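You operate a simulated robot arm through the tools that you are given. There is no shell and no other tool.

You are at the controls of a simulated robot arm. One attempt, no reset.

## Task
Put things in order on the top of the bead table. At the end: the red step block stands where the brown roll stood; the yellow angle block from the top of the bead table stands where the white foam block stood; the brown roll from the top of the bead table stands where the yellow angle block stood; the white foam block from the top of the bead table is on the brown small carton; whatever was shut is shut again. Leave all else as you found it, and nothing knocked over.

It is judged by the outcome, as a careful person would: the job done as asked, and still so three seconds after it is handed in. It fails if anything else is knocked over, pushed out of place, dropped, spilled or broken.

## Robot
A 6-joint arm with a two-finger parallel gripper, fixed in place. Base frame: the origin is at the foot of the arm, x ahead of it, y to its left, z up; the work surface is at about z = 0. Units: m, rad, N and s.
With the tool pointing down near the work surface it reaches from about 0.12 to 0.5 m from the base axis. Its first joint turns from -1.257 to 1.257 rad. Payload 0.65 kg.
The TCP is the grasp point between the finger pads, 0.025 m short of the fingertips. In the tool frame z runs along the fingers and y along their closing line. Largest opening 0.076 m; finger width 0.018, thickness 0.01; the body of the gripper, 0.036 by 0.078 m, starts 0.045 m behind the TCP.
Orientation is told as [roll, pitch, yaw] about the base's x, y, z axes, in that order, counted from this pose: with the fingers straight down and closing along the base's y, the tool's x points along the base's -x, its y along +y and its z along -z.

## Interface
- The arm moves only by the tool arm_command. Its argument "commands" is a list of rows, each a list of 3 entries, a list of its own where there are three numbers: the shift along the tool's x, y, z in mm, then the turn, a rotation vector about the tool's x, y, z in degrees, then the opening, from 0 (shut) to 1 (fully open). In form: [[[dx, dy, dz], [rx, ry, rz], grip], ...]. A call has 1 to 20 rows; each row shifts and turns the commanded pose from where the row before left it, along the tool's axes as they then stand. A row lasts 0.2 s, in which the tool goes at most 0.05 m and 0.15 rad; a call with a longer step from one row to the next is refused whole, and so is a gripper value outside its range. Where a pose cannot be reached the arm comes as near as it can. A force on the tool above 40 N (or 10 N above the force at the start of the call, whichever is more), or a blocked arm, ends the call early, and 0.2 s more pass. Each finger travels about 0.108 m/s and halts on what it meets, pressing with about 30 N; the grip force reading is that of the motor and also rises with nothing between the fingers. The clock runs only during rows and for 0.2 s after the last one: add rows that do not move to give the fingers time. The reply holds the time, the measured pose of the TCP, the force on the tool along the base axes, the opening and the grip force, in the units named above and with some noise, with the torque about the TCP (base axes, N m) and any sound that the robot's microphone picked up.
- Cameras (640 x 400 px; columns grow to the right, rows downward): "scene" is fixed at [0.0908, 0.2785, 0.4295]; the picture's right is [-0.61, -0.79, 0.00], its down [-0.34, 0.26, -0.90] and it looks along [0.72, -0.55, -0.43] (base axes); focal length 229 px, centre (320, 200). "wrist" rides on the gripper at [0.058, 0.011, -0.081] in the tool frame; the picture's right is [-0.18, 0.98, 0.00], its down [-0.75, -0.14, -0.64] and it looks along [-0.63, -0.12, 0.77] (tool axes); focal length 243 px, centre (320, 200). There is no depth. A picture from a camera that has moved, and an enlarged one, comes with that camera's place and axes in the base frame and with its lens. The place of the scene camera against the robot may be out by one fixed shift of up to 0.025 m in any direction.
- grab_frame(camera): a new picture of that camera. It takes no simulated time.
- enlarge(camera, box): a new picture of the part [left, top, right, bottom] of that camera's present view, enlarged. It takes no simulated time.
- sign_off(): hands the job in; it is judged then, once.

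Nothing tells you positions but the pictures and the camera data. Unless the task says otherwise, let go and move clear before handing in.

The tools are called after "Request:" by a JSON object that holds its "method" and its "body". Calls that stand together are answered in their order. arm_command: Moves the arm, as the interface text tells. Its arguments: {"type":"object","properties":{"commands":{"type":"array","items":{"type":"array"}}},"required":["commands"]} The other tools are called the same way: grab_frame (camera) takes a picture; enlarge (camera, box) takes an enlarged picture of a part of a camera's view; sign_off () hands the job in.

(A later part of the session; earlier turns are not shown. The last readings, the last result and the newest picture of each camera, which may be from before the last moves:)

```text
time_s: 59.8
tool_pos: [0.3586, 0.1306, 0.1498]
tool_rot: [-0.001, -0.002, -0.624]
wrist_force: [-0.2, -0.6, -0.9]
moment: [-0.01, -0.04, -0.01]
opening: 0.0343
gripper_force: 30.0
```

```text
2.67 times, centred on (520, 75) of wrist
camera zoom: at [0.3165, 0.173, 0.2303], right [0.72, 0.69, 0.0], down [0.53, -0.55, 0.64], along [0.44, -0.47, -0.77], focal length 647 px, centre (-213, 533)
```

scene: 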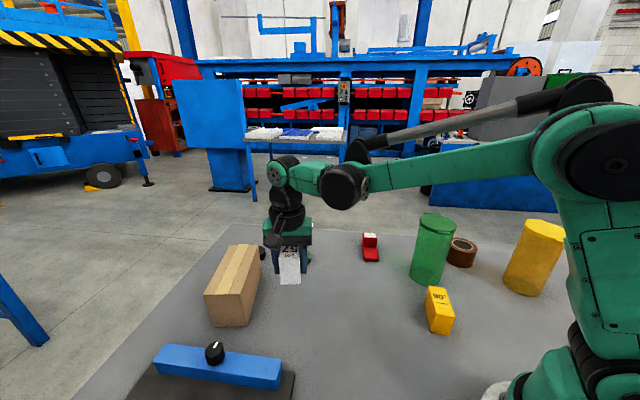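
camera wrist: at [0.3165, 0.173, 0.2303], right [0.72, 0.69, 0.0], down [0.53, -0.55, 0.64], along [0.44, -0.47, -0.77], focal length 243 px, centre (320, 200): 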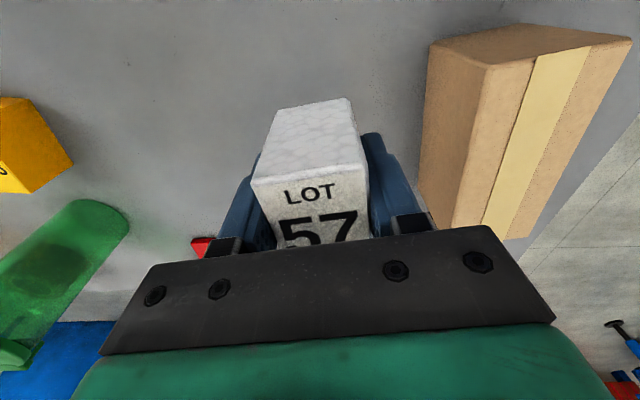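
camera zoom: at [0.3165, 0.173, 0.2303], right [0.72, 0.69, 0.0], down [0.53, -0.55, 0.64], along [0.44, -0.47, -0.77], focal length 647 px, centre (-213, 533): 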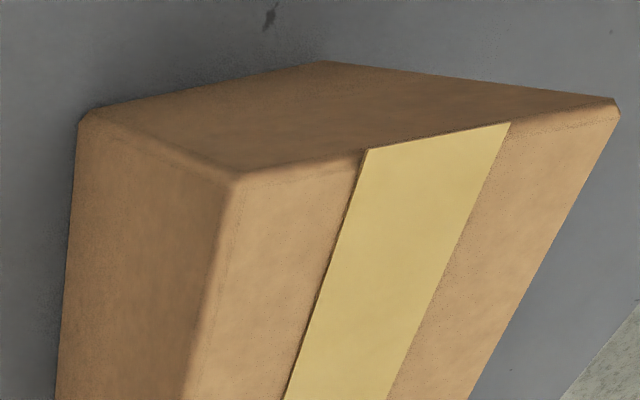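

The carton corners are consistent with before. I'll approach the placement spot in stages, with the block's bottom well above the carton's top.

Request:
{"method": "arm_command", "body": {"commands": [[[-4, 30, 2], [0, 0, 0], 0], [[-4, 30, 2], [0, 0, 0], 0], [[-4, 30, 3], [0, 0, 0], 0], [[0, 0, 3], [0, 0, 0], 0]]}}

Request:
{"method": "arm_command", "body": {"commands": [[[-2, 15, 2], [0, 0, 0], 0], [[-2, 14, 2], [0, 0, 0], 0], [[0, 0, 0], [0, 0, 0], 0]]}}

Request:
{"method": "grab_frame", "body": {"camera": "wrist"}}

Request:
{"method": "enlarge", "body": {"camera": "scene", "box": [150, 180, 320, 340]}}

```text
time_s: 60.8
tool_pos: [0.4213, 0.1984, 0.1405]
tool_rot: [-0.001, -0.001, -0.623]
wrist_force: [-0.1, 0.2, -0.7]
moment: [-0.01, 0.02, -0.02]
opening: 0.0348
gripper_force: 29.9
```

```text
time_s: 61.6
tool_pos: [0.4357, 0.2176, 0.1344]
tool_rot: [0.0, -0.002, -0.625]
wrist_force: [0.2, 0.5, 0.1]
moment: [0.01, -0.02, 0.01]
opening: 0.0341
gripper_force: 30.2
out of reach, approached as far as the arm can: row 2
```

```text
taken
camera wrist: at [0.395, 0.2605, 0.2157], right [0.72, 0.69, 0.0], down [0.53, -0.55, 0.64], along [0.44, -0.47, -0.77], focal length 243 px, centre (320, 200)
```

wrist: 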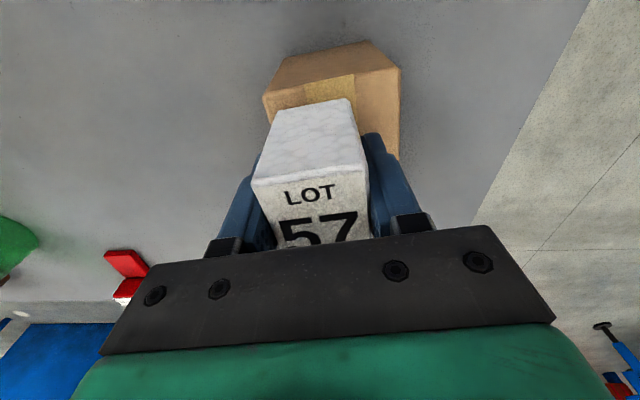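

```text
2.50 times, centred on (235, 260) of scene
camera zoom: at [0.0908, 0.2785, 0.4295], right [-0.61, -0.79, 0.0], down [-0.34, 0.26, -0.9], along [0.72, -0.55, -0.43], focal length 572 px, centre (532, 50)
```

zoom: 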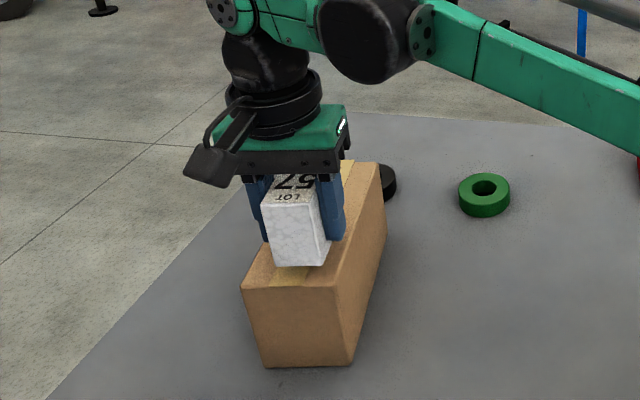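

The arm reports it's at its reach limit here, and the block is fully over the carton's top. I'll check the elbow posture before lowering.

Request:
{"method": "grab_frame", "body": {"camera": "scene"}}

```text
taken
```

scene: 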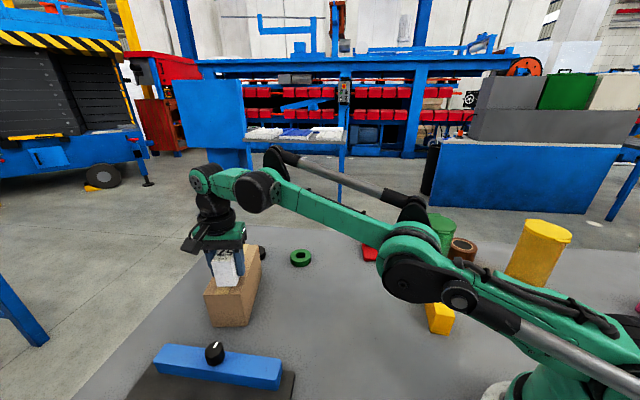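

The arm is nearly straight but still elbow-up. Lowering eases the stretch, so I'll come down a little and shift slightly along the carton for more margin.

Request:
{"method": "arm_command", "body": {"commands": [[[0, 0, 4], [0, 0, 0], 0], [[0, 0, 3], [0, 0, 0], 0], [[0, 0, 0], [0, 0, 0], 0]]}}

Request:
{"method": "grab_frame", "body": {"camera": "scene"}}

```text
time_s: 62.4
tool_pos: [0.4361, 0.2172, 0.1276]
tool_rot: [-0.001, -0.002, -0.625]
wrist_force: [-0.4, -0.6, -0.2]
moment: [0.05, 0.02, 0.01]
opening: 0.0343
gripper_force: 30.5
```

```text
taken
```

scene: 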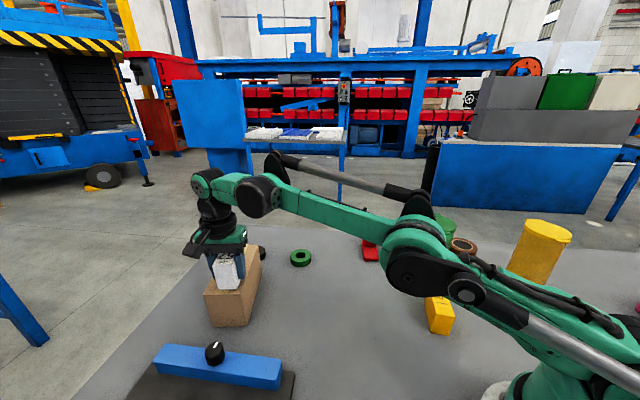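

Request:
{"method": "arm_command", "body": {"commands": [[[-3, 0, 2], [0, 0, 0], 0], [[0, 0, 0], [0, 0, 0], 0]]}}

Request:
{"method": "enlarge", "body": {"camera": "scene", "box": [170, 220, 290, 340]}}

Request:
{"method": "enlarge", "body": {"camera": "wrist", "box": [200, 20, 440, 170]}}

```text
time_s: 63.0
tool_pos: [0.439, 0.2161, 0.1261]
tool_rot: [0.001, -0.003, -0.625]
wrist_force: [-0.2, 0.0, -1.8]
moment: [-0.01, 0.02, -0.01]
opening: 0.0344
gripper_force: 29.8
```

```text
3.33 times, centred on (230, 280) of scene
camera zoom: at [0.0908, 0.2785, 0.4295], right [-0.61, -0.79, 0.0], down [-0.34, 0.26, -0.9], along [0.72, -0.55, -0.43], focal length 763 px, centre (620, -67)
```

zoom: 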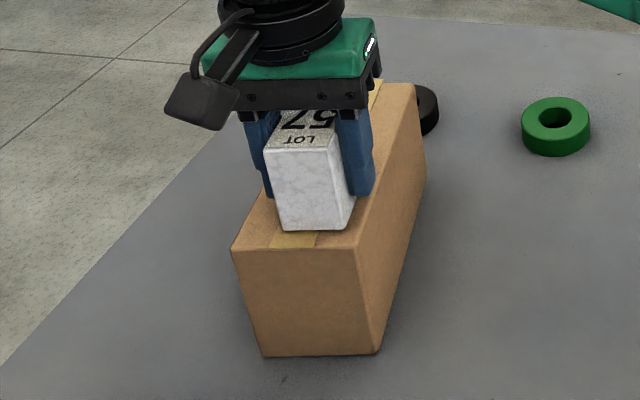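

```text
2.67 times, centred on (320, 95) of wrist
camera zoom: at [0.3976, 0.2586, 0.2062], right [0.72, 0.69, 0.0], down [0.53, -0.55, 0.64], along [0.44, -0.47, -0.77], focal length 647 px, centre (320, 480)
```

zoom: 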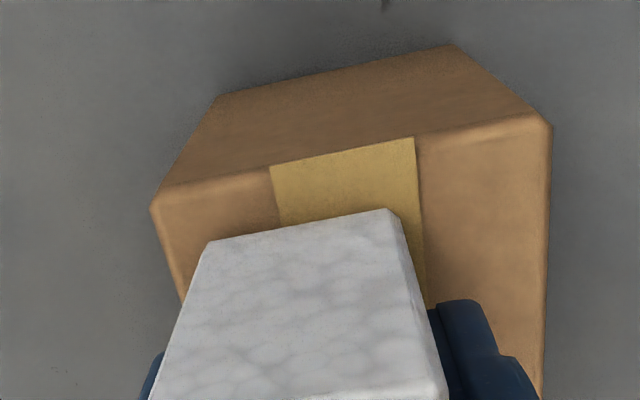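

Margins are about 7 mm at the end and 8 mm at the side. I'll lower in small steps until it touches.

Request:
{"method": "arm_command", "body": {"commands": [[[0, 0, 2], [0, 0, 0], 0], [[0, 0, 1.5], [0, 0, 0], 0], [[0, 0, 0], [0, 0, 0], 0]]}}

Request:
{"method": "arm_command", "body": {"commands": [[[0, 0, 1], [0, 0, 0], 0], [[0, 0, 0], [0, 0, 0], 0]]}}

Request:
{"method": "arm_command", "body": {"commands": [[[0, 0, 1], [0, 0, 0], 0], [[0, 0, 0], [0, 0, 0], 0]]}}

Request:
{"method": "enlarge", "body": {"camera": "scene", "box": [170, 220, 290, 340]}}

```text
time_s: 63.8
tool_pos: [0.4392, 0.2166, 0.1218]
tool_rot: [0.002, -0.001, -0.625]
wrist_force: [1.7, 0.9, 22.6]
moment: [0.01, -0.04, 0.02]
opening: 0.0346
gripper_force: 29.6
```

```text
time_s: 64.4
tool_pos: [0.4385, 0.2158, 0.121]
tool_rot: [-0.001, -0.002, -0.625]
wrist_force: [0.1, 2.2, 21.4]
moment: [0.09, 0.0, 0.04]
opening: 0.0346
gripper_force: 29.4
```

```text
time_s: 65.0
tool_pos: [0.4399, 0.2165, 0.1206]
tool_rot: [0.001, -0.004, -0.625]
wrist_force: [1.7, 1.2, 23.4]
moment: [0.02, -0.06, -0.02]
opening: 0.0345
gripper_force: 30.4
```

```text
3.33 times, centred on (230, 280) of scene
camera zoom: at [0.0907, 0.2784, 0.4295], right [-0.61, -0.79, 0.0], down [-0.34, 0.26, -0.9], along [0.72, -0.55, -0.43], focal length 763 px, centre (620, -67)
```

zoom: 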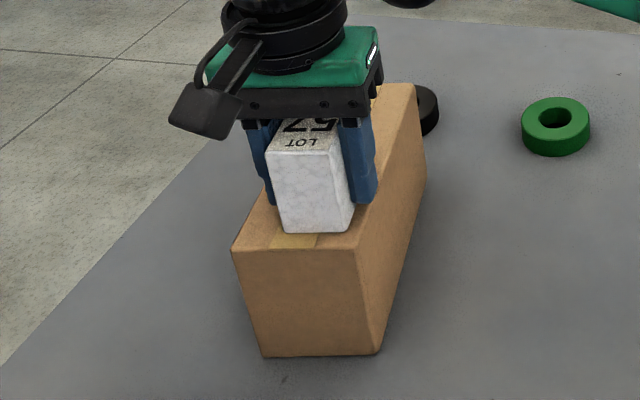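

Contact is confirmed at about 22 N. I'll relieve the pressure, open, and then slide out along the carton's axis, because going straight up here would exceed the arm's reach.

Request:
{"method": "arm_command", "body": {"commands": [[[0, 0, -1.5], [0, 0, 0], 0], [[0, 0, 0], [0, 0, 0], 0]]}}

Request:
{"method": "arm_command", "body": {"commands": [[[0, 0, 0], [0, 0, 0], 0.75], [[0, 0, 0], [0, 0, 0], 0.85], [[0, 0, 0], [0, 0, 0], 0.85], [[0, 0, 0], [0, 0, 0], 0.85]]}}

Request:
{"method": "enlarge", "body": {"camera": "scene", "box": [170, 220, 290, 340]}}

Request:
{"method": "grab_frame", "body": {"camera": "wrist"}}

```text
time_s: 65.6
tool_pos: [0.4391, 0.2162, 0.1215]
tool_rot: [0.0, -0.002, -0.624]
wrist_force: [0.6, -0.5, -1.5]
moment: [-0.03, 0.01, 0.0]
opening: 0.0344
gripper_force: 29.7
```

```text
time_s: 66.6
tool_pos: [0.4391, 0.215, 0.1221]
tool_rot: [0.001, -0.001, -0.624]
wrist_force: [0.0, 0.6, 0.0]
moment: [0.01, -0.03, 0.02]
opening: 0.0649
gripper_force: 0.0
```

```text
3.33 times, centred on (230, 280) of scene
camera zoom: at [0.0908, 0.2785, 0.4295], right [-0.61, -0.79, 0.0], down [-0.34, 0.26, -0.9], along [0.72, -0.55, -0.43], focal length 763 px, centre (620, -67)
```

zoom: 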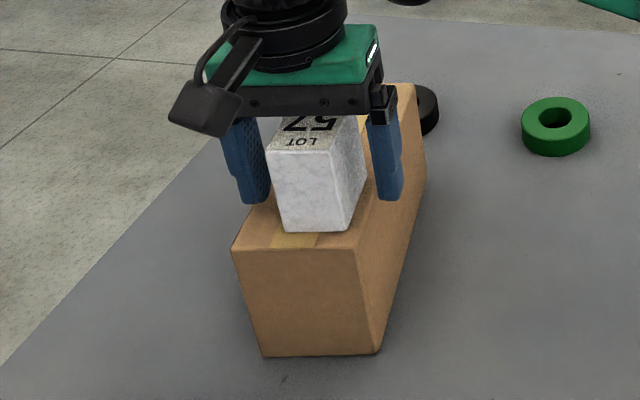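

```text
taken
camera wrist: at [0.3973, 0.258, 0.2022], right [0.72, 0.69, 0.0], down [0.53, -0.55, 0.64], along [0.44, -0.47, -0.77], focal length 243 px, centre (320, 200)
```

wrist: 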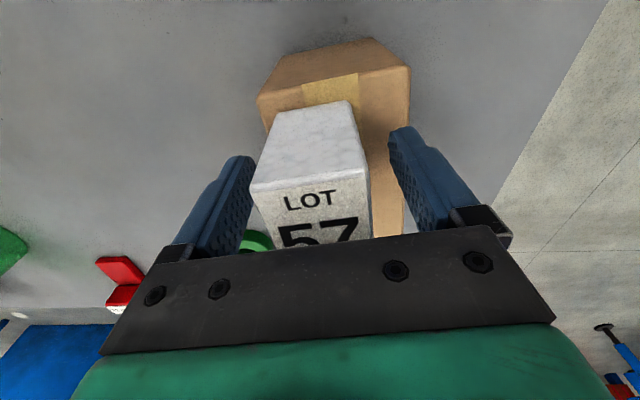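

The block stands on the carton and the fingers are clear of it on both sides. I'll slide out along the carton's axis, then retreat inward and up.

Request:
{"method": "arm_command", "body": {"commands": [[[12, 0, 0], [0, 0, 0], 0.85], [[16, 0, 0], [0, 0, 0], 0.85], [[20, 0, 0], [0, 0, 0], 0.85], [[15, -20, -5], [0, 0, 0], 0.85], [[10, -35, -10], [0, 0, 0], 0.85], [[5, -40, -10], [0, 0, 0], 0.85], [[0, 0, 0], [0, 0, 0], 0.85]]}}

Request:
{"method": "enlarge", "body": {"camera": "scene", "box": [170, 220, 290, 340]}}

Request:
{"method": "grab_frame", "body": {"camera": "scene"}}

```text
time_s: 68.2
tool_pos: [0.3174, 0.1857, 0.1493]
tool_rot: [0.002, -0.002, -0.624]
wrist_force: [0.6, 0.6, 0.5]
moment: [0.01, 0.02, -0.01]
opening: 0.0644
gripper_force: 0.0
```

```text
3.33 times, centred on (230, 280) of scene
camera zoom: at [0.0908, 0.2784, 0.4295], right [-0.61, -0.79, 0.0], down [-0.34, 0.26, -0.9], along [0.72, -0.55, -0.43], focal length 763 px, centre (620, -67)
```

zoom: 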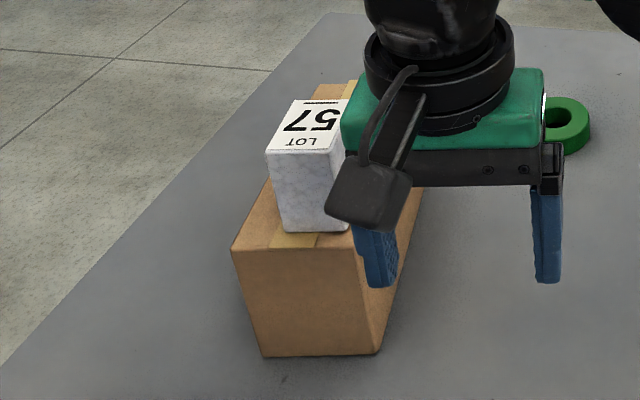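

```text
taken
```

scene: 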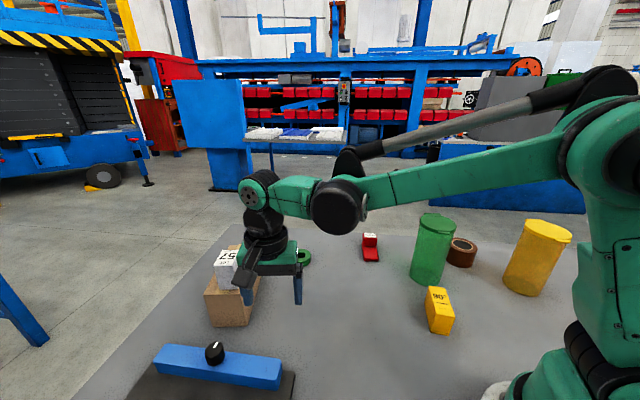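

The white block is on the carton. Next I'll move over towards the yellow angle block for a close look.

Request:
{"method": "arm_command", "body": {"commands": [[[-16.1, -38.7, -10], [0, 0, 0], 1], [[-16.1, -38.7, -10], [0, 0, 0], 1], [[-16.1, -38.7, -10], [0, 0, 0], 1], [[-16.1, -38.7, -10], [0, 0, 0], 1], [[-16.1, -38.7, -10], [0, 0, 0], 1], [[-16.1, -38.7, -10], [0, 0, 0], 1], [[-16.1, -38.7, -10], [0, 0, 0], 1], [[0, 0, 0], [0, 0, 0], 1], [[0, 0, 0], [0, 0, 0], 1]]}}

Request:
{"method": "grab_frame", "body": {"camera": "wrist"}}

```text
time_s: 70.2
tool_pos: [0.2515, -0.1013, 0.2156]
tool_rot: [0.0, -0.002, -0.624]
wrist_force: [0.2, -0.4, -0.2]
moment: [0.04, -0.04, -0.02]
opening: 0.0761
gripper_force: 0.1
```

```text
taken
camera wrist: at [0.2096, -0.0593, 0.2963], right [0.72, 0.69, 0.0], down [0.53, -0.55, 0.64], along [0.44, -0.47, -0.77], focal length 243 px, centre (320, 200)
```

wrist: 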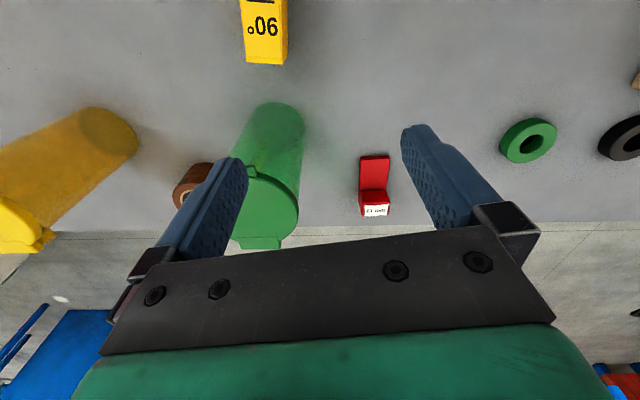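

Request:
{"method": "arm_command", "body": {"commands": [[[30, 0, 0], [0, 0, 0], 1], [[0, 0, 0], [0, 0, 0], 1], [[0, 0, 0], [0, 0, 0], 1]]}}

Request:
{"method": "grab_frame", "body": {"camera": "wrist"}}

Request:
{"method": "enlarge", "body": {"camera": "wrist", "box": [200, 0, 360, 100]}}

```text
time_s: 71.0
tool_pos: [0.2273, -0.0829, 0.2164]
tool_rot: [-0.001, -0.002, -0.625]
wrist_force: [0.1, 0.4, 0.1]
moment: [0.0, -0.01, 0.0]
opening: 0.0757
gripper_force: 0.0
```

```text
taken
camera wrist: at [0.1864, -0.0412, 0.2968], right [0.72, 0.69, 0.0], down [0.53, -0.55, 0.64], along [0.44, -0.47, -0.77], focal length 243 px, centre (320, 200)
```

wrist: 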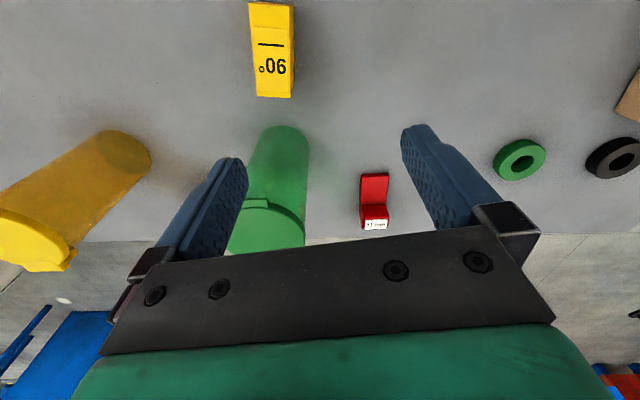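

```text
4.00 times, centred on (280, 50) of wrist
camera zoom: at [0.1864, -0.0412, 0.2968], right [0.72, 0.69, 0.0], down [0.53, -0.55, 0.64], along [0.44, -0.47, -0.77], focal length 970 px, centre (480, 800)
```

zoom: 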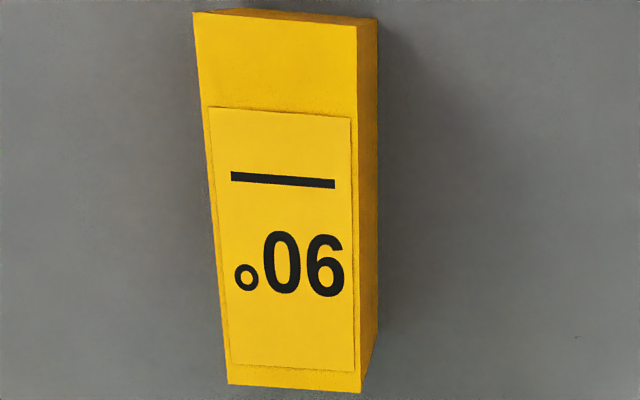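

The yellow block's top is about 0.032 × 0.069 m and it is about 0.054 m tall, centred near (0.184, -0.098) with its long side at about -50°. I'll align the gripper across its narrow side and hover over it.

Request:
{"method": "arm_command", "body": {"commands": [[[0, 0, 0], [0, 0, 7.2], 1], [[0, 0, 0], [0, 0, 7.2], 1], [[8.2, -21.5, 0], [0, 0, 0], 1], [[8.3, -21.6, 0], [0, 0, 0], 1], [[0, 0, 30], [0, 0, 0], 1], [[0, 0, 30], [0, 0, 0], 1], [[0, 0, 0], [0, 0, 0], 1], [[0, 0, 0], [0, 0, 0], 1]]}}

Request:
{"method": "grab_frame", "body": {"camera": "wrist"}}

Request:
{"method": "enlarge", "body": {"camera": "wrist", "box": [230, 0, 410, 150]}}

```text
time_s: 72.8
tool_pos: [0.1844, -0.0997, 0.1539]
tool_rot: [-0.001, -0.002, -0.877]
wrist_force: [0.8, -0.2, -0.2]
moment: [0.01, 0.0, -0.01]
opening: 0.0758
gripper_force: 0.1
```

```text
taken
camera wrist: at [0.1546, -0.0481, 0.236], right [0.87, 0.49, 0.0], down [0.37, -0.67, 0.64], along [0.31, -0.56, -0.77], focal length 243 px, centre (320, 200)
```

wrist: 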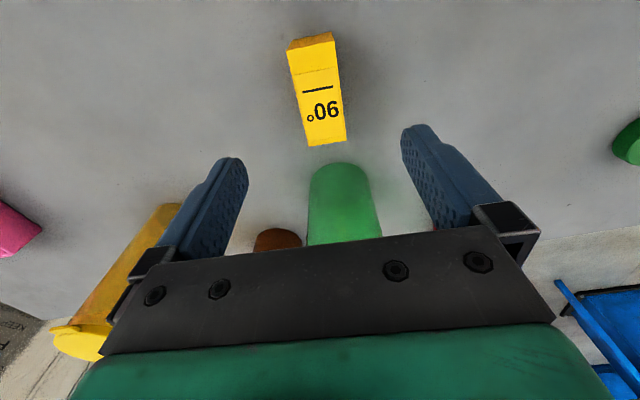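

```text
2.67 times, centred on (320, 75) of wrist
camera zoom: at [0.1546, -0.0481, 0.236], right [0.87, 0.49, 0.0], down [0.37, -0.67, 0.64], along [0.31, -0.56, -0.77], focal length 647 px, centre (320, 533)
```

zoom: 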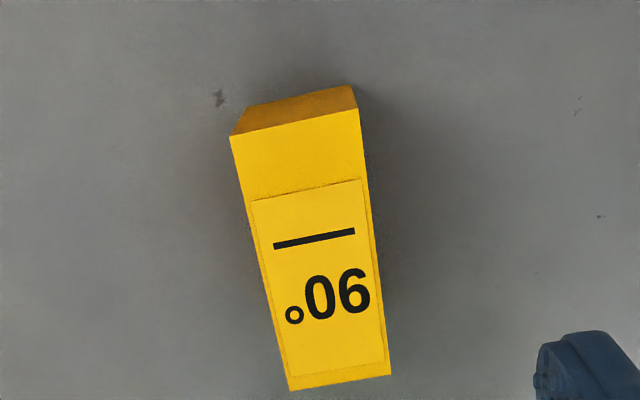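

The block is centred within 1 mm and square to the fingers. I'll descend and close with a long dwell.

Request:
{"method": "arm_command", "body": {"commands": [[[0, 0, 30], [0, 0, 0], 1], [[0, 0, 30], [0, 0, 0], 1], [[0, 0, 30], [0, 0, 0], 1], [[0, 0, 20], [0, 0, 0], 1], [[0, 0, 12], [0, 0, 0], 1], [[0, 0, 0], [0, 0, 0], 1], [[0, 0, 0], [0, 0, 0], 1]]}}

Request:
{"method": "grab_frame", "body": {"camera": "wrist"}}

Request:
{"method": "grab_frame", "body": {"camera": "scene"}}

```text
time_s: 74.4
tool_pos: [0.186, -0.0986, 0.0343]
tool_rot: [0.0, -0.002, -0.877]
wrist_force: [-0.5, -0.4, -0.1]
moment: [0.04, 0.01, -0.02]
opening: 0.0763
gripper_force: 0.1
```

```text
taken
camera wrist: at [0.1562, -0.0469, 0.1151], right [0.87, 0.49, 0.0], down [0.37, -0.67, 0.64], along [0.31, -0.56, -0.77], focal length 243 px, centre (320, 200)
```

wrist: 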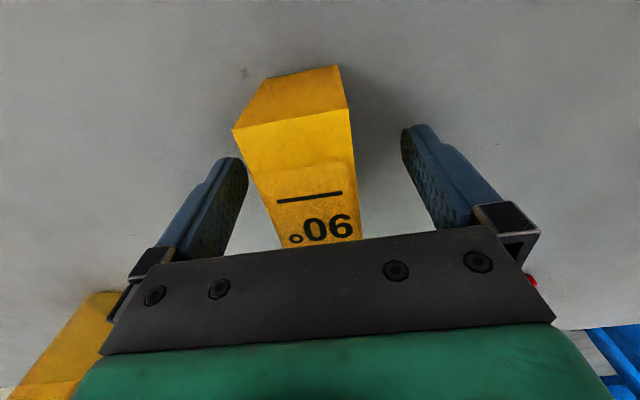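

```text
taken
```

scene: 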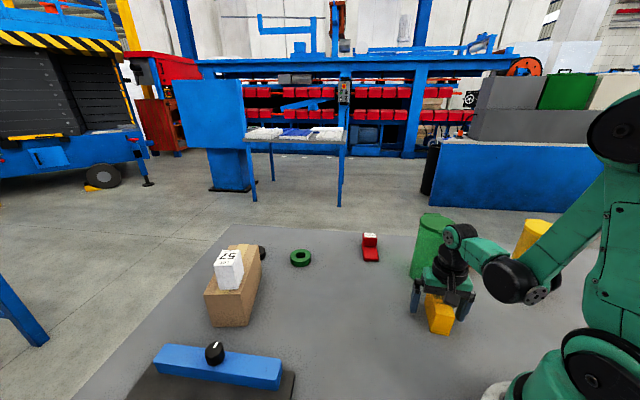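

The fingers straddle the yellow block and the green can isn't touched. I'm closing with a long dwell, then lifting slightly to check.

Request:
{"method": "arm_command", "body": {"commands": [[[0, 0, 0], [0, 0, 0], 0], [[0, 0, 0], [0, 0, 0], 0], [[0, 0, 0], [0, 0, 0], 0], [[0, 0, 0], [0, 0, 0], 0], [[0, 0, 0], [0, 0, 0], 0], [[0, 0, 0], [0, 0, 0], 0], [[0, 0, -5], [0, 0, 0], 0], [[0, 0, -5], [0, 0, 0], 0], [[0, 0, 0], [0, 0, 0], 0]]}}

Request:
{"method": "grab_frame", "body": {"camera": "wrist"}}

Request:
{"method": "enlarge", "body": {"camera": "scene", "box": [380, 200, 540, 350]}}

```text
time_s: 76.4
tool_pos: [0.1844, -0.0978, 0.0444]
tool_rot: [0.0, -0.002, -0.877]
wrist_force: [0.1, 0.2, -1.0]
moment: [-0.01, 0.0, 0.01]
opening: 0.0316
gripper_force: 29.7
```

```text
taken
camera wrist: at [0.1558, -0.047, 0.1249], right [0.87, 0.49, 0.0], down [0.37, -0.67, 0.64], along [0.31, -0.56, -0.77], focal length 243 px, centre (320, 200)
```

wrist: 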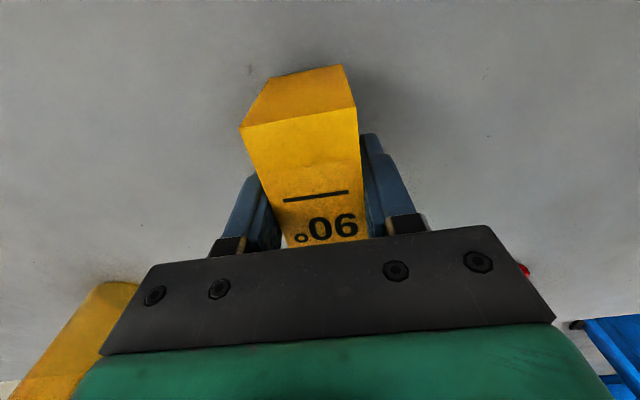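

```text
2.67 times, centred on (460, 275) of scene
camera zoom: at [0.0908, 0.2785, 0.4295], right [-0.61, -0.79, 0.0], down [-0.34, 0.26, -0.9], along [0.72, -0.55, -0.43], focal length 611 px, centre (-53, 0)
```

zoom: 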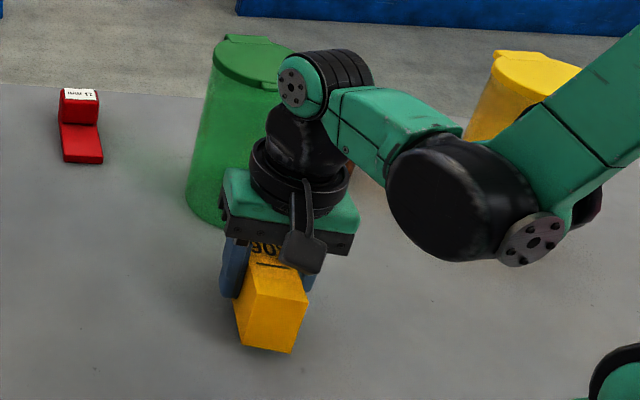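

The yellow block is held and lifts cleanly with the gripper. I'll carry it to the white block's old spot at about (0.353, -0.043).

Request:
{"method": "arm_command", "body": {"commands": [[[0, 0, -35], [0, 0, 0], 0], [[0, 0, -40], [0, 0, 0], 0], [[-16.4, 41.1, 0], [0, 0, 0], 0], [[-16.4, 41.1, 0], [0, 0, 0], 0], [[-16.4, 41.1, 0], [0, 0, 0], 0], [[-16.5, 41.1, 0], [0, 0, 0], 0], [[0, 0, 0], [0, 0, 0], 0], [[0, 0, 0], [0, 0, 0], 0]]}}

Request:
{"method": "grab_frame", "body": {"camera": "wrist"}}

Request:
{"method": "grab_frame", "body": {"camera": "scene"}}

```text
time_s: 78.2
tool_pos: [0.3523, -0.0452, 0.1191]
tool_rot: [-0.001, -0.003, -0.878]
wrist_force: [0.0, -0.6, -0.7]
moment: [-0.03, -0.01, -0.02]
opening: 0.0317
gripper_force: 30.0
```

```text
taken
camera wrist: at [0.3236, 0.0064, 0.2006], right [0.87, 0.49, 0.0], down [0.37, -0.67, 0.64], along [0.31, -0.56, -0.77], focal length 243 px, centre (320, 200)
```

wrist: 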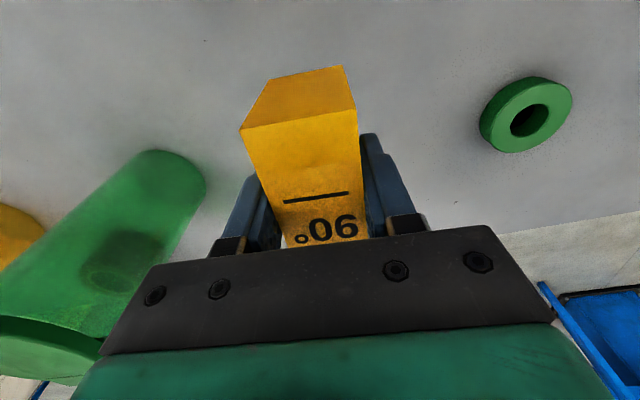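

```text
taken
```

scene: 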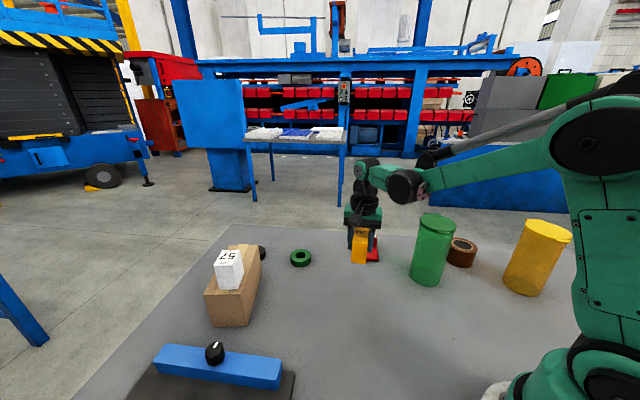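

Request:
{"method": "arm_command", "body": {"commands": [[[0, 0, 30], [0, 0, 0], 0], [[0, 0, 30], [0, 0, 0], 0], [[0, 0, 18], [0, 0, 0], 0], [[0, 0, 0], [0, 0, 0], 0]]}}

Request:
{"method": "arm_command", "body": {"commands": [[[0, 0, 2], [0, 0, 0], 0], [[0, 0, 2], [0, 0, 0], 0], [[0, 0, 0], [0, 0, 0], 0]]}}

Request:
{"method": "arm_command", "body": {"commands": [[[0, 0, 1.5], [0, 0, 0], 0], [[0, 0, 0], [0, 0, 0], 0]]}}

Request:
{"method": "enlarge", "body": {"camera": "scene", "box": [300, 200, 460, 300]}}

```text
time_s: 79.2
tool_pos: [0.3516, -0.0446, 0.0424]
tool_rot: [0.0, -0.001, -0.876]
wrist_force: [0.7, 0.0, -0.6]
moment: [0.0, 0.0, 0.01]
opening: 0.0316
gripper_force: 29.7
```

```text
time_s: 80.0
tool_pos: [0.3525, -0.0445, 0.0375]
tool_rot: [0.0, -0.002, -0.876]
wrist_force: [0.1, -0.1, -1.0]
moment: [-0.01, 0.02, -0.02]
opening: 0.0317
gripper_force: 30.4
```

```text
time_s: 80.6
tool_pos: [0.3541, -0.0444, 0.0356]
tool_rot: [0.001, -0.001, -0.876]
wrist_force: [-0.5, -0.3, -0.4]
moment: [-0.02, 0.01, 0.0]
opening: 0.0317
gripper_force: 29.7
```

```text
4.00 times, centred on (380, 250) of scene
camera zoom: at [0.0908, 0.2785, 0.4295], right [-0.61, -0.79, 0.0], down [-0.34, 0.26, -0.9], along [0.72, -0.55, -0.43], focal length 916 px, centre (80, 0)
```

zoom: 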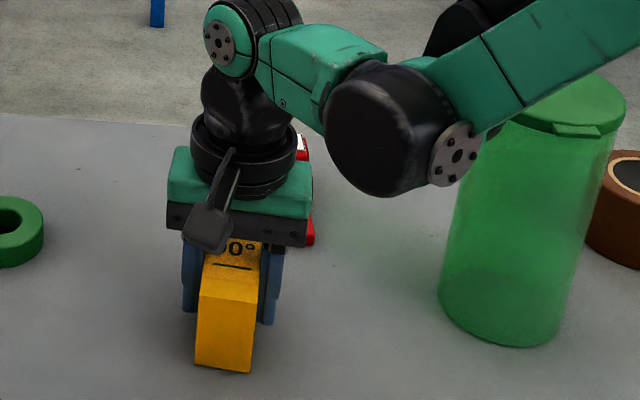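

Request:
{"method": "arm_command", "body": {"commands": [[[0, 0, 1], [0, 0, 0], 0], [[0, 0, 0], [0, 0, 0], 0]]}}

Request:
{"method": "arm_command", "body": {"commands": [[[0, 0, 1], [0, 0, 0], 0], [[0, 0, 0], [0, 0, 0], 0]]}}

```text
time_s: 81.2
tool_pos: [0.3532, -0.0435, 0.0347]
tool_rot: [0.0, -0.001, -0.876]
wrist_force: [-0.1, 0.1, -1.6]
moment: [0.02, 0.01, 0.01]
opening: 0.0317
gripper_force: 29.8
```

```text
time_s: 81.8
tool_pos: [0.3528, -0.0432, 0.0344]
tool_rot: [-0.001, -0.001, -0.876]
wrist_force: [-0.3, -0.6, -1.0]
moment: [0.02, 0.01, 0.02]
opening: 0.0316
gripper_force: 30.2
```

I'm within about a millimetre of the surface with no contact force yet, so I'll continue in 1 mm steps.

Request:
{"method": "arm_command", "body": {"commands": [[[0, 0, 1], [0, 0, 0], 0], [[0, 0, 0], [0, 0, 0], 0]]}}

Request:
{"method": "arm_command", "body": {"commands": [[[0, 0, 0.7], [0, 0, 0], 0], [[0, 0, 0], [0, 0, 0], 0]]}}

```text
time_s: 82.4
tool_pos: [0.3535, -0.0436, 0.0339]
tool_rot: [0.0, -0.002, -0.878]
wrist_force: [-1.5, -3.1, 22.3]
moment: [-0.09, 0.02, 0.01]
opening: 0.0318
gripper_force: 30.0
```

```text
time_s: 83.0
tool_pos: [0.3539, -0.0435, 0.0335]
tool_rot: [0.001, 0.0, -0.876]
wrist_force: [-2.0, 2.3, 20.4]
moment: [0.01, 0.04, 0.03]
opening: 0.0314
gripper_force: 30.0
```

It has touched down. I'll relieve the load, open, and rise straight up.

Request:
{"method": "arm_command", "body": {"commands": [[[0, 0, -1.2], [0, 0, 0], 0], [[0, 0, 0], [0, 0, 0], 0.8], [[0, 0, 0], [0, 0, 0], 0.8], [[0, 0, 0], [0, 0, 0], 0.8], [[0, 0, -20], [0, 0, 0], 0.8], [[0, 0, -35], [0, 0, 0], 0.8], [[0, 0, -35], [0, 0, 0], 0.8], [[0, 0, -30], [0, 0, 0], 0.8], [[0, 0, 0], [0, 0, 0], 0.8], [[0, 0, 0], [0, 0, 0], 0.8]]}}

Request:
{"method": "grab_frame", "body": {"camera": "wrist"}}

Request:
{"method": "grab_frame", "body": {"camera": "scene"}}

```text
time_s: 85.2
tool_pos: [0.3521, -0.043, 0.1537]
tool_rot: [0.001, 0.0, -0.876]
wrist_force: [-0.6, -0.2, 0.2]
moment: [0.0, 0.0, 0.01]
opening: 0.0607
gripper_force: 0.1
```

```text
taken
camera wrist: at [0.3227, 0.0077, 0.2346], right [0.87, 0.49, 0.0], down [0.37, -0.67, 0.64], along [0.31, -0.56, -0.77], focal length 243 px, centre (320, 200)
```

wrist: 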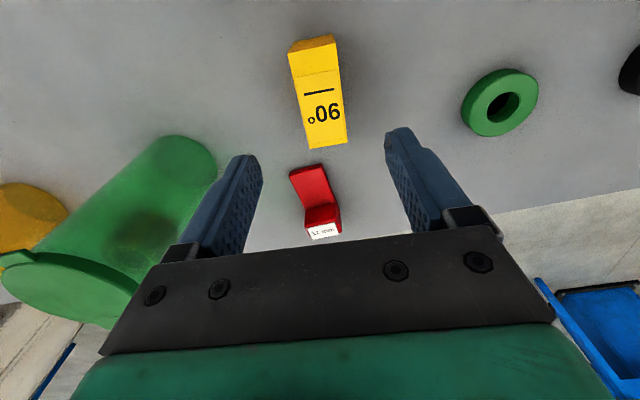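

```text
taken
```

scene: 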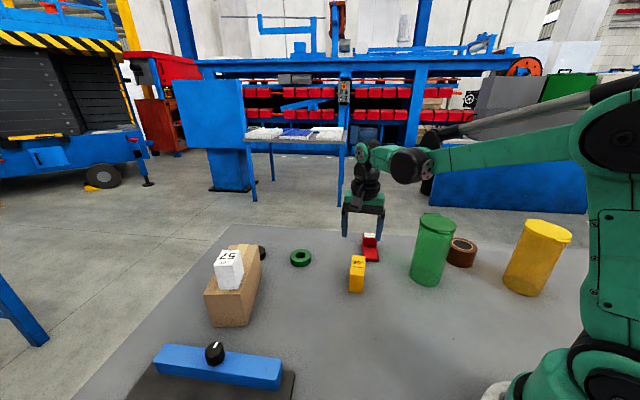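

The yellow block now stands on the white block's old spot. I'll rise, pass safely over the green can, and look at the roll from above with the same gripper heading.

Request:
{"method": "arm_command", "body": {"commands": [[[0, 0, -31], [0, 0, 0], 1], [[0, 0, -31], [0, 0, 0], 1], [[-20.9, -38.3, 0], [0, 0, 0], 1], [[-20.9, -38.3, 0], [0, 0, 0], 1], [[-20.9, -38.3, 0], [0, 0, 0], 1], [[-20.9, -38.3, 0], [0, 0, 0], 1], [[-20.9, -38.3, 0], [0, 0, 0], 1], [[-20.9, -38.3, 0], [0, 0, 0], 1], [[-20.9, -38.3, 0], [0, 0, 0], 1], [[0, 0, 0], [0, 0, 0], 1], [[0, 0, 0], [0, 0, 0], 1]]}}

Request:
{"method": "grab_frame", "body": {"camera": "wrist"}}

Request:
{"method": "grab_frame", "body": {"camera": "scene"}}

```text
time_s: 87.6
tool_pos: [0.2386, -0.3286, 0.2171]
tool_rot: [-0.001, -0.001, -0.875]
wrist_force: [-0.2, 0.8, 0.1]
moment: [0.0, 0.0, -0.02]
opening: 0.0759
gripper_force: 0.0
```

```text
taken
camera wrist: at [0.21, -0.2783, 0.2977], right [0.87, 0.49, 0.0], down [0.37, -0.67, 0.64], along [0.31, -0.56, -0.77], focal length 243 px, centre (320, 200)
```

wrist: 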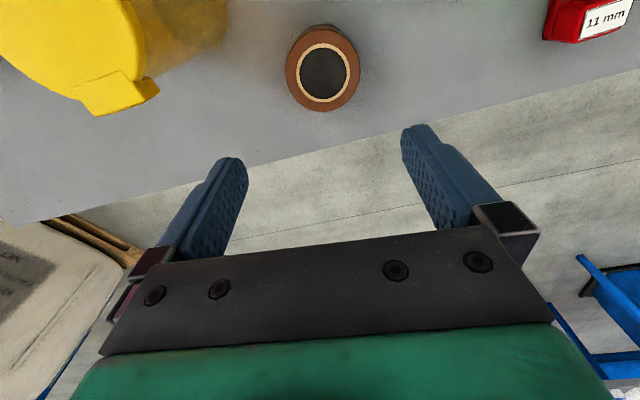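

```text
taken
```

scene: 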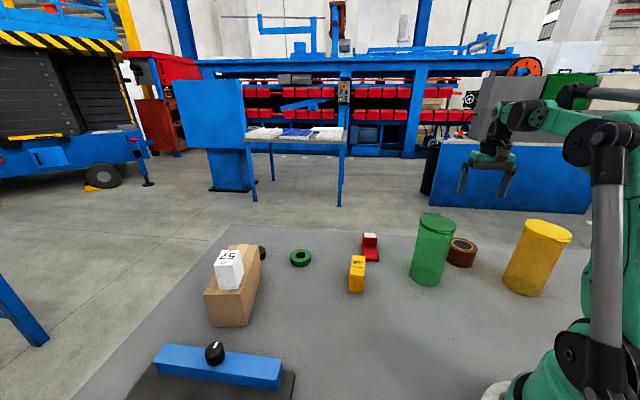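

Request:
{"method": "enlarge", "body": {"camera": "wrist", "box": [260, 10, 388, 120]}}

```text
3.64 times, centred on (324, 65) of wrist
camera zoom: at [0.21, -0.2783, 0.2977], right [0.87, 0.49, 0.0], down [0.37, -0.67, 0.64], along [0.31, -0.56, -0.77], focal length 882 px, centre (306, 691)
```

zoom: 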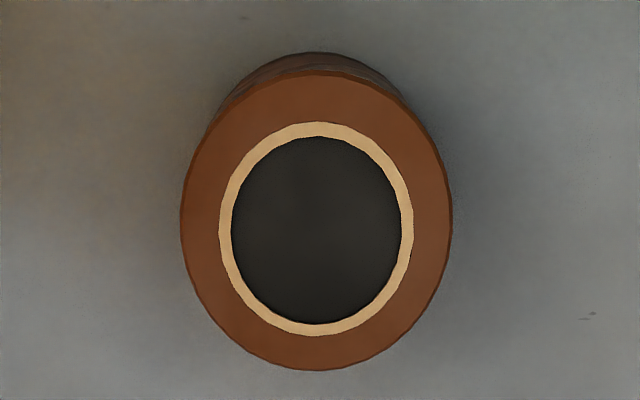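

The roll's diameter measures about 0.0708 m, leaving roughly 2.5 mm on each side. I'll come down to just above its top and re-measure from close range before straddling it.

Request:
{"method": "arm_command", "body": {"commands": [[[1.5, 3, 35], [0, 0, 0], 1], [[0, 0, 40], [0, 0, 0], 1], [[0, 0, 35], [0, 0, 0], 1], [[0, 0, 24], [0, 0, 0], 1], [[0, 0, 0], [0, 0, 0], 1], [[0, 0, 0], [0, 0, 0], 1]]}}

Request:
{"method": "grab_frame", "body": {"camera": "wrist"}}

Request:
{"method": "enlarge", "body": {"camera": "wrist", "box": [200, 50, 440, 200]}}

```text
time_s: 89.0
tool_pos: [0.2402, -0.3248, 0.0817]
tool_rot: [0.0, -0.002, -0.876]
wrist_force: [0.4, 0.5, -0.7]
moment: [-0.03, -0.03, 0.0]
opening: 0.076
gripper_force: 0.0
```

```text
taken
camera wrist: at [0.2111, -0.2737, 0.1631], right [0.87, 0.49, 0.0], down [0.37, -0.67, 0.64], along [0.31, -0.56, -0.77], focal length 243 px, centre (320, 200)
```

wrist: 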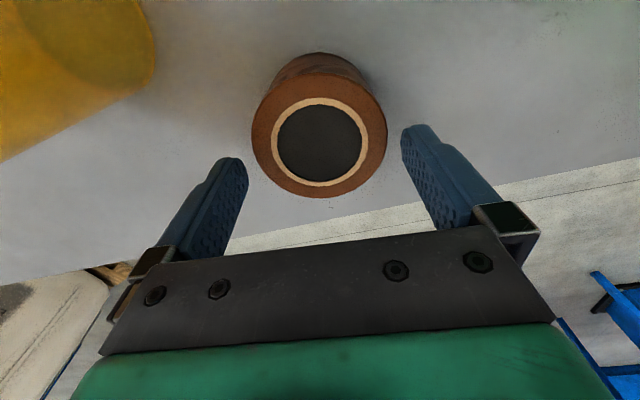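

```text
2.67 times, centred on (320, 125) of wrist
camera zoom: at [0.2111, -0.2737, 0.1631], right [0.87, 0.49, 0.0], down [0.37, -0.67, 0.64], along [0.31, -0.56, -0.77], focal length 647 px, centre (320, 400)
```

zoom: 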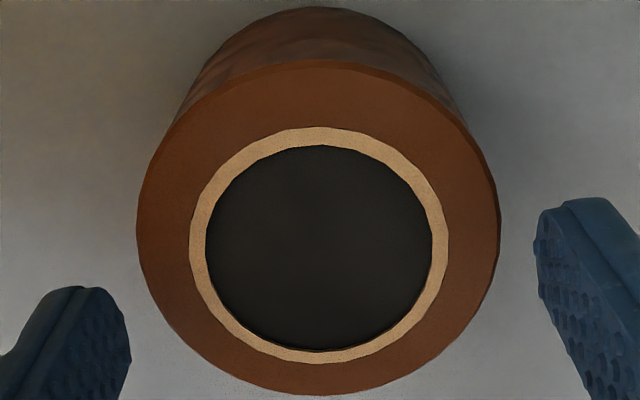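

Measured close up, the roll sits about 0.8 mm off centre between the fingers. I'll correct that and lower just past the rim, watching for contact.

Request:
{"method": "arm_command", "body": {"commands": [[[-1.8, -0.8, 0], [0, 0, 0], 1], [[0, 0, 8], [0, 0, 0], 1], [[0, 0, 5], [0, 0, 0], 1], [[0, 0, 5], [0, 0, 0], 1], [[0, 0, 0], [0, 0, 0], 1]]}}

Request:
{"method": "enlarge", "body": {"camera": "wrist", "box": [200, 50, 440, 200]}}

Request:
{"method": "enlarge", "body": {"camera": "scene", "box": [400, 190, 560, 300]}}

```text
time_s: 90.2
tool_pos: [0.243, -0.3262, 0.0647]
tool_rot: [0.0, -0.001, -0.876]
wrist_force: [0.3, 0.6, -0.7]
moment: [0.01, 0.0, 0.02]
opening: 0.0762
gripper_force: 0.0
```

```text
2.67 times, centred on (320, 125) of wrist
camera zoom: at [0.2131, -0.2752, 0.1452], right [0.87, 0.49, 0.0], down [0.37, -0.67, 0.64], along [0.31, -0.56, -0.77], focal length 647 px, centre (320, 400)
```

zoom: 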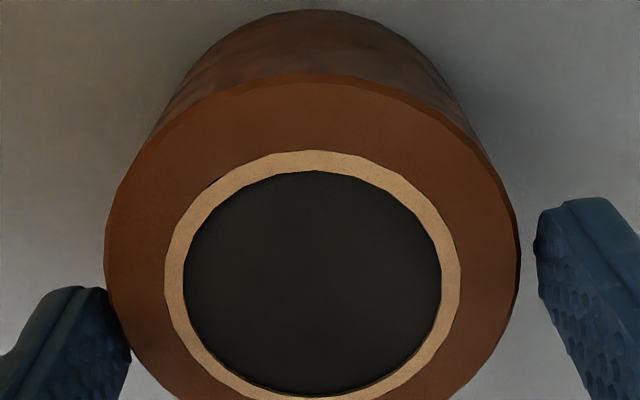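

```text
3.64 times, centred on (480, 245) of scene
camera zoom: at [0.0908, 0.2785, 0.4295], right [-0.61, -0.79, 0.0], down [-0.34, 0.26, -0.9], along [0.72, -0.55, -0.43], focal length 833 px, centre (-262, 36)
```

zoom: 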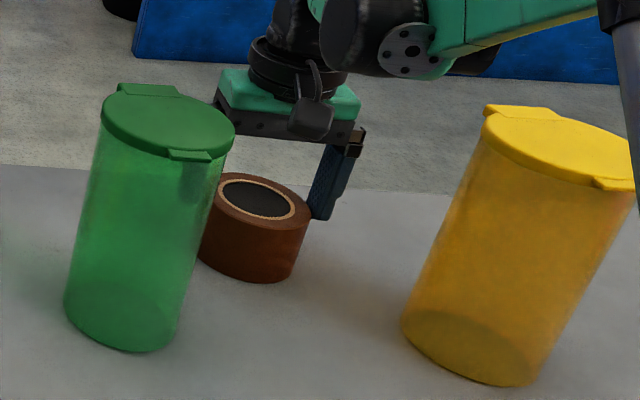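

The fingertips are just below the rim with no contact, but the left gap is narrower. I'll shift 1.2 mm and check again before going lower.

Request:
{"method": "arm_command", "body": {"commands": [[[0, -1.3, 0], [0, 0, 0], 1], [[0, 0, 0], [0, 0, 0], 1], [[0, 0, 0], [0, 0, 0], 1]]}}

Request:
{"method": "enlarge", "body": {"camera": "wrist", "box": [200, 50, 440, 200]}}

```text
time_s: 91.0
tool_pos: [0.2416, -0.328, 0.0644]
tool_rot: [0.0, -0.003, -0.876]
wrist_force: [-0.2, 0.3, -0.5]
moment: [0.01, 0.01, -0.06]
opening: 0.0759
gripper_force: 0.0
```

```text
2.67 times, centred on (320, 125) of wrist
camera zoom: at [0.2126, -0.2763, 0.1449], right [0.87, 0.49, 0.0], down [0.37, -0.67, 0.64], along [0.31, -0.56, -0.77], focal length 647 px, centre (320, 400)
```

zoom: 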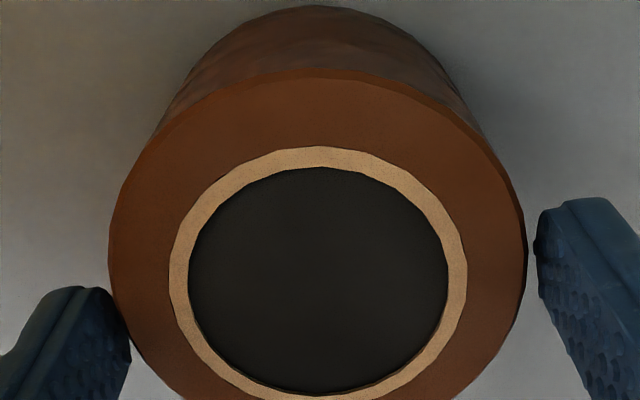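

The gaps look balanced now. I'll lower down around the roll.

Request:
{"method": "arm_command", "body": {"commands": [[[0, -0.3, 6], [0, 0, 0], 1], [[0, 0, 10], [0, 0, 0], 1], [[0, 0, 10], [0, 0, 0], 1], [[0, 0, 8], [0, 0, 0], 1], [[0, 0, 0], [0, 0, 0], 1]]}}

Request:
{"method": "grab_frame", "body": {"camera": "wrist"}}

Request:
{"method": "enlarge", "body": {"camera": "scene", "box": [400, 190, 560, 300]}}

```text
time_s: 92.2
tool_pos: [0.2418, -0.3277, 0.0305]
tool_rot: [0.0, -0.002, -0.876]
wrist_force: [0.0, -0.3, -0.6]
moment: [-0.01, 0.0, 0.01]
opening: 0.076
gripper_force: 0.0
```

```text
taken
camera wrist: at [0.2117, -0.2767, 0.1108], right [0.87, 0.49, 0.0], down [0.37, -0.67, 0.64], along [0.31, -0.56, -0.77], focal length 243 px, centre (320, 200)
```

wrist: 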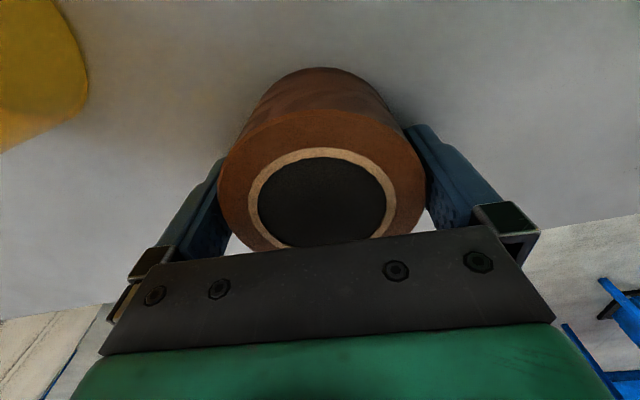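

```text
3.64 times, centred on (480, 245) of scene
camera zoom: at [0.0908, 0.2785, 0.4295], right [-0.61, -0.79, 0.0], down [-0.34, 0.26, -0.9], along [0.72, -0.55, -0.43], focal length 833 px, centre (-262, 36)
```

zoom: 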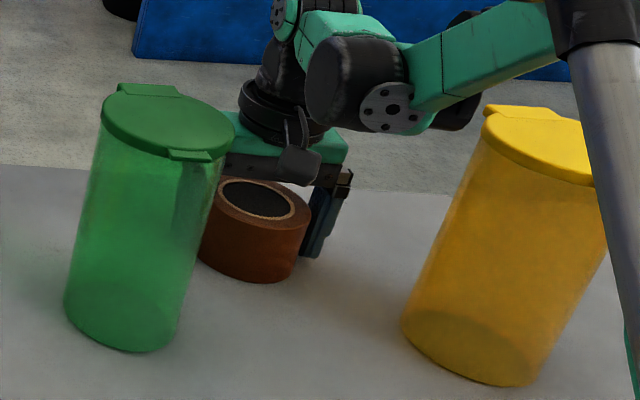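

The fingers are down on both sides of the roll with no contact. I'm closing with a long dwell, then a small test lift.

Request:
{"method": "arm_command", "body": {"commands": [[[0, 0, 0], [0, 0, 0], 0], [[0, 0, 0], [0, 0, 0], 0], [[0, 0, 0], [0, 0, 0], 0], [[0, 0, 0], [0, 0, 0], 0], [[0, 0, 0], [0, 0, 0], 0], [[0, 0, -5], [0, 0, 0], 0], [[0, 0, -5], [0, 0, 0], 0], [[0, 0, 0], [0, 0, 0], 0]]}}

Request:
{"method": "grab_frame", "body": {"camera": "wrist"}}

Request:
{"method": "enlarge", "body": {"camera": "scene", "box": [400, 190, 560, 300]}}

```text
time_s: 94.0
tool_pos: [0.2417, -0.3273, 0.0396]
tool_rot: [0.001, -0.002, -0.876]
wrist_force: [-0.8, -0.7, -1.0]
moment: [-0.03, -0.01, 0.01]
opening: 0.069
gripper_force: 29.9
```

```text
taken
camera wrist: at [0.2117, -0.2767, 0.1203], right [0.87, 0.49, 0.0], down [0.37, -0.67, 0.64], along [0.31, -0.56, -0.77], focal length 243 px, centre (320, 200)
```

wrist: 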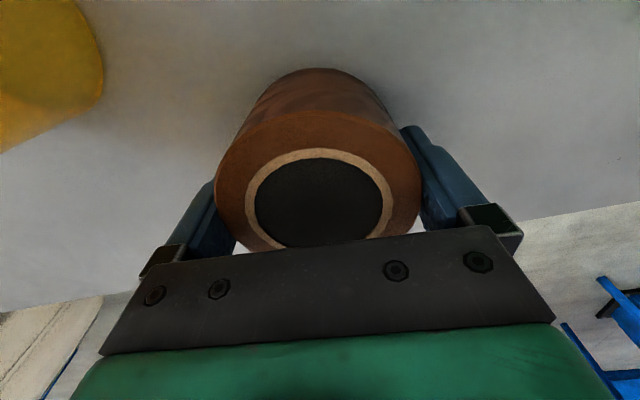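

```text
3.64 times, centred on (480, 245) of scene
camera zoom: at [0.0908, 0.2785, 0.4295], right [-0.61, -0.79, 0.0], down [-0.34, 0.26, -0.9], along [0.72, -0.55, -0.43], focal length 833 px, centre (-262, 36)
```

zoom: 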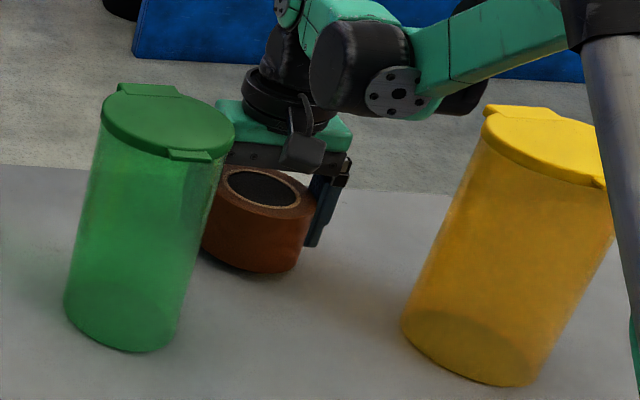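

The roll is held firmly at 0.069 m and lifts level. I'll raise it well above the green can before crossing to the yellow block's old spot at about (0.184, -0.099).

Request:
{"method": "arm_command", "body": {"commands": [[[0, 0, -30], [0, 0, 0], 0], [[0, 0, -40], [0, 0, 0], 0], [[0, 0, -40], [0, 0, 0], 0], [[0, 0, -40], [0, 0, 0], 0], [[0, 0, -40], [0, 0, 0], 0], [[0, 0, 0], [0, 0, 0], 0]]}}

Request:
{"method": "grab_frame", "body": {"camera": "wrist"}}

Request:
{"method": "grab_frame", "body": {"camera": "scene"}}

```text
time_s: 95.4
tool_pos: [0.2409, -0.3278, 0.2299]
tool_rot: [-0.001, -0.002, -0.876]
wrist_force: [-0.3, -0.3, 0.5]
moment: [0.01, -0.01, 0.0]
opening: 0.0688
gripper_force: 30.2
```

```text
taken
camera wrist: at [0.2112, -0.2764, 0.3108], right [0.87, 0.49, 0.0], down [0.37, -0.67, 0.64], along [0.31, -0.56, -0.77], focal length 243 px, centre (320, 200)
```

wrist: 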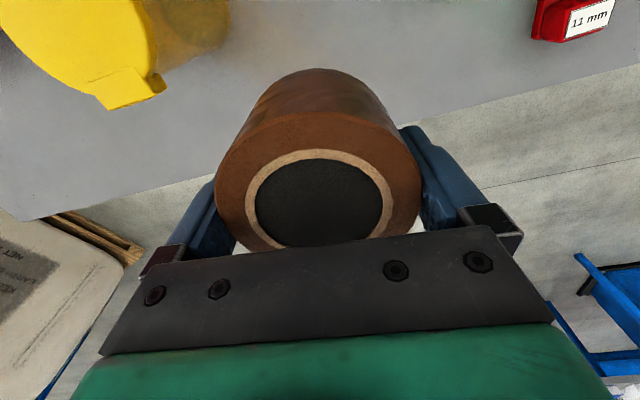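

```text
taken
```

scene: 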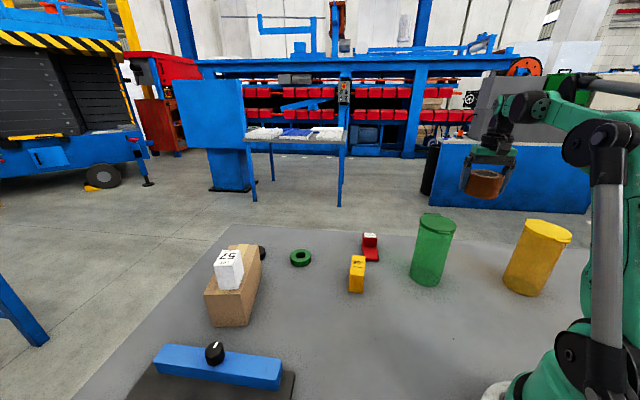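

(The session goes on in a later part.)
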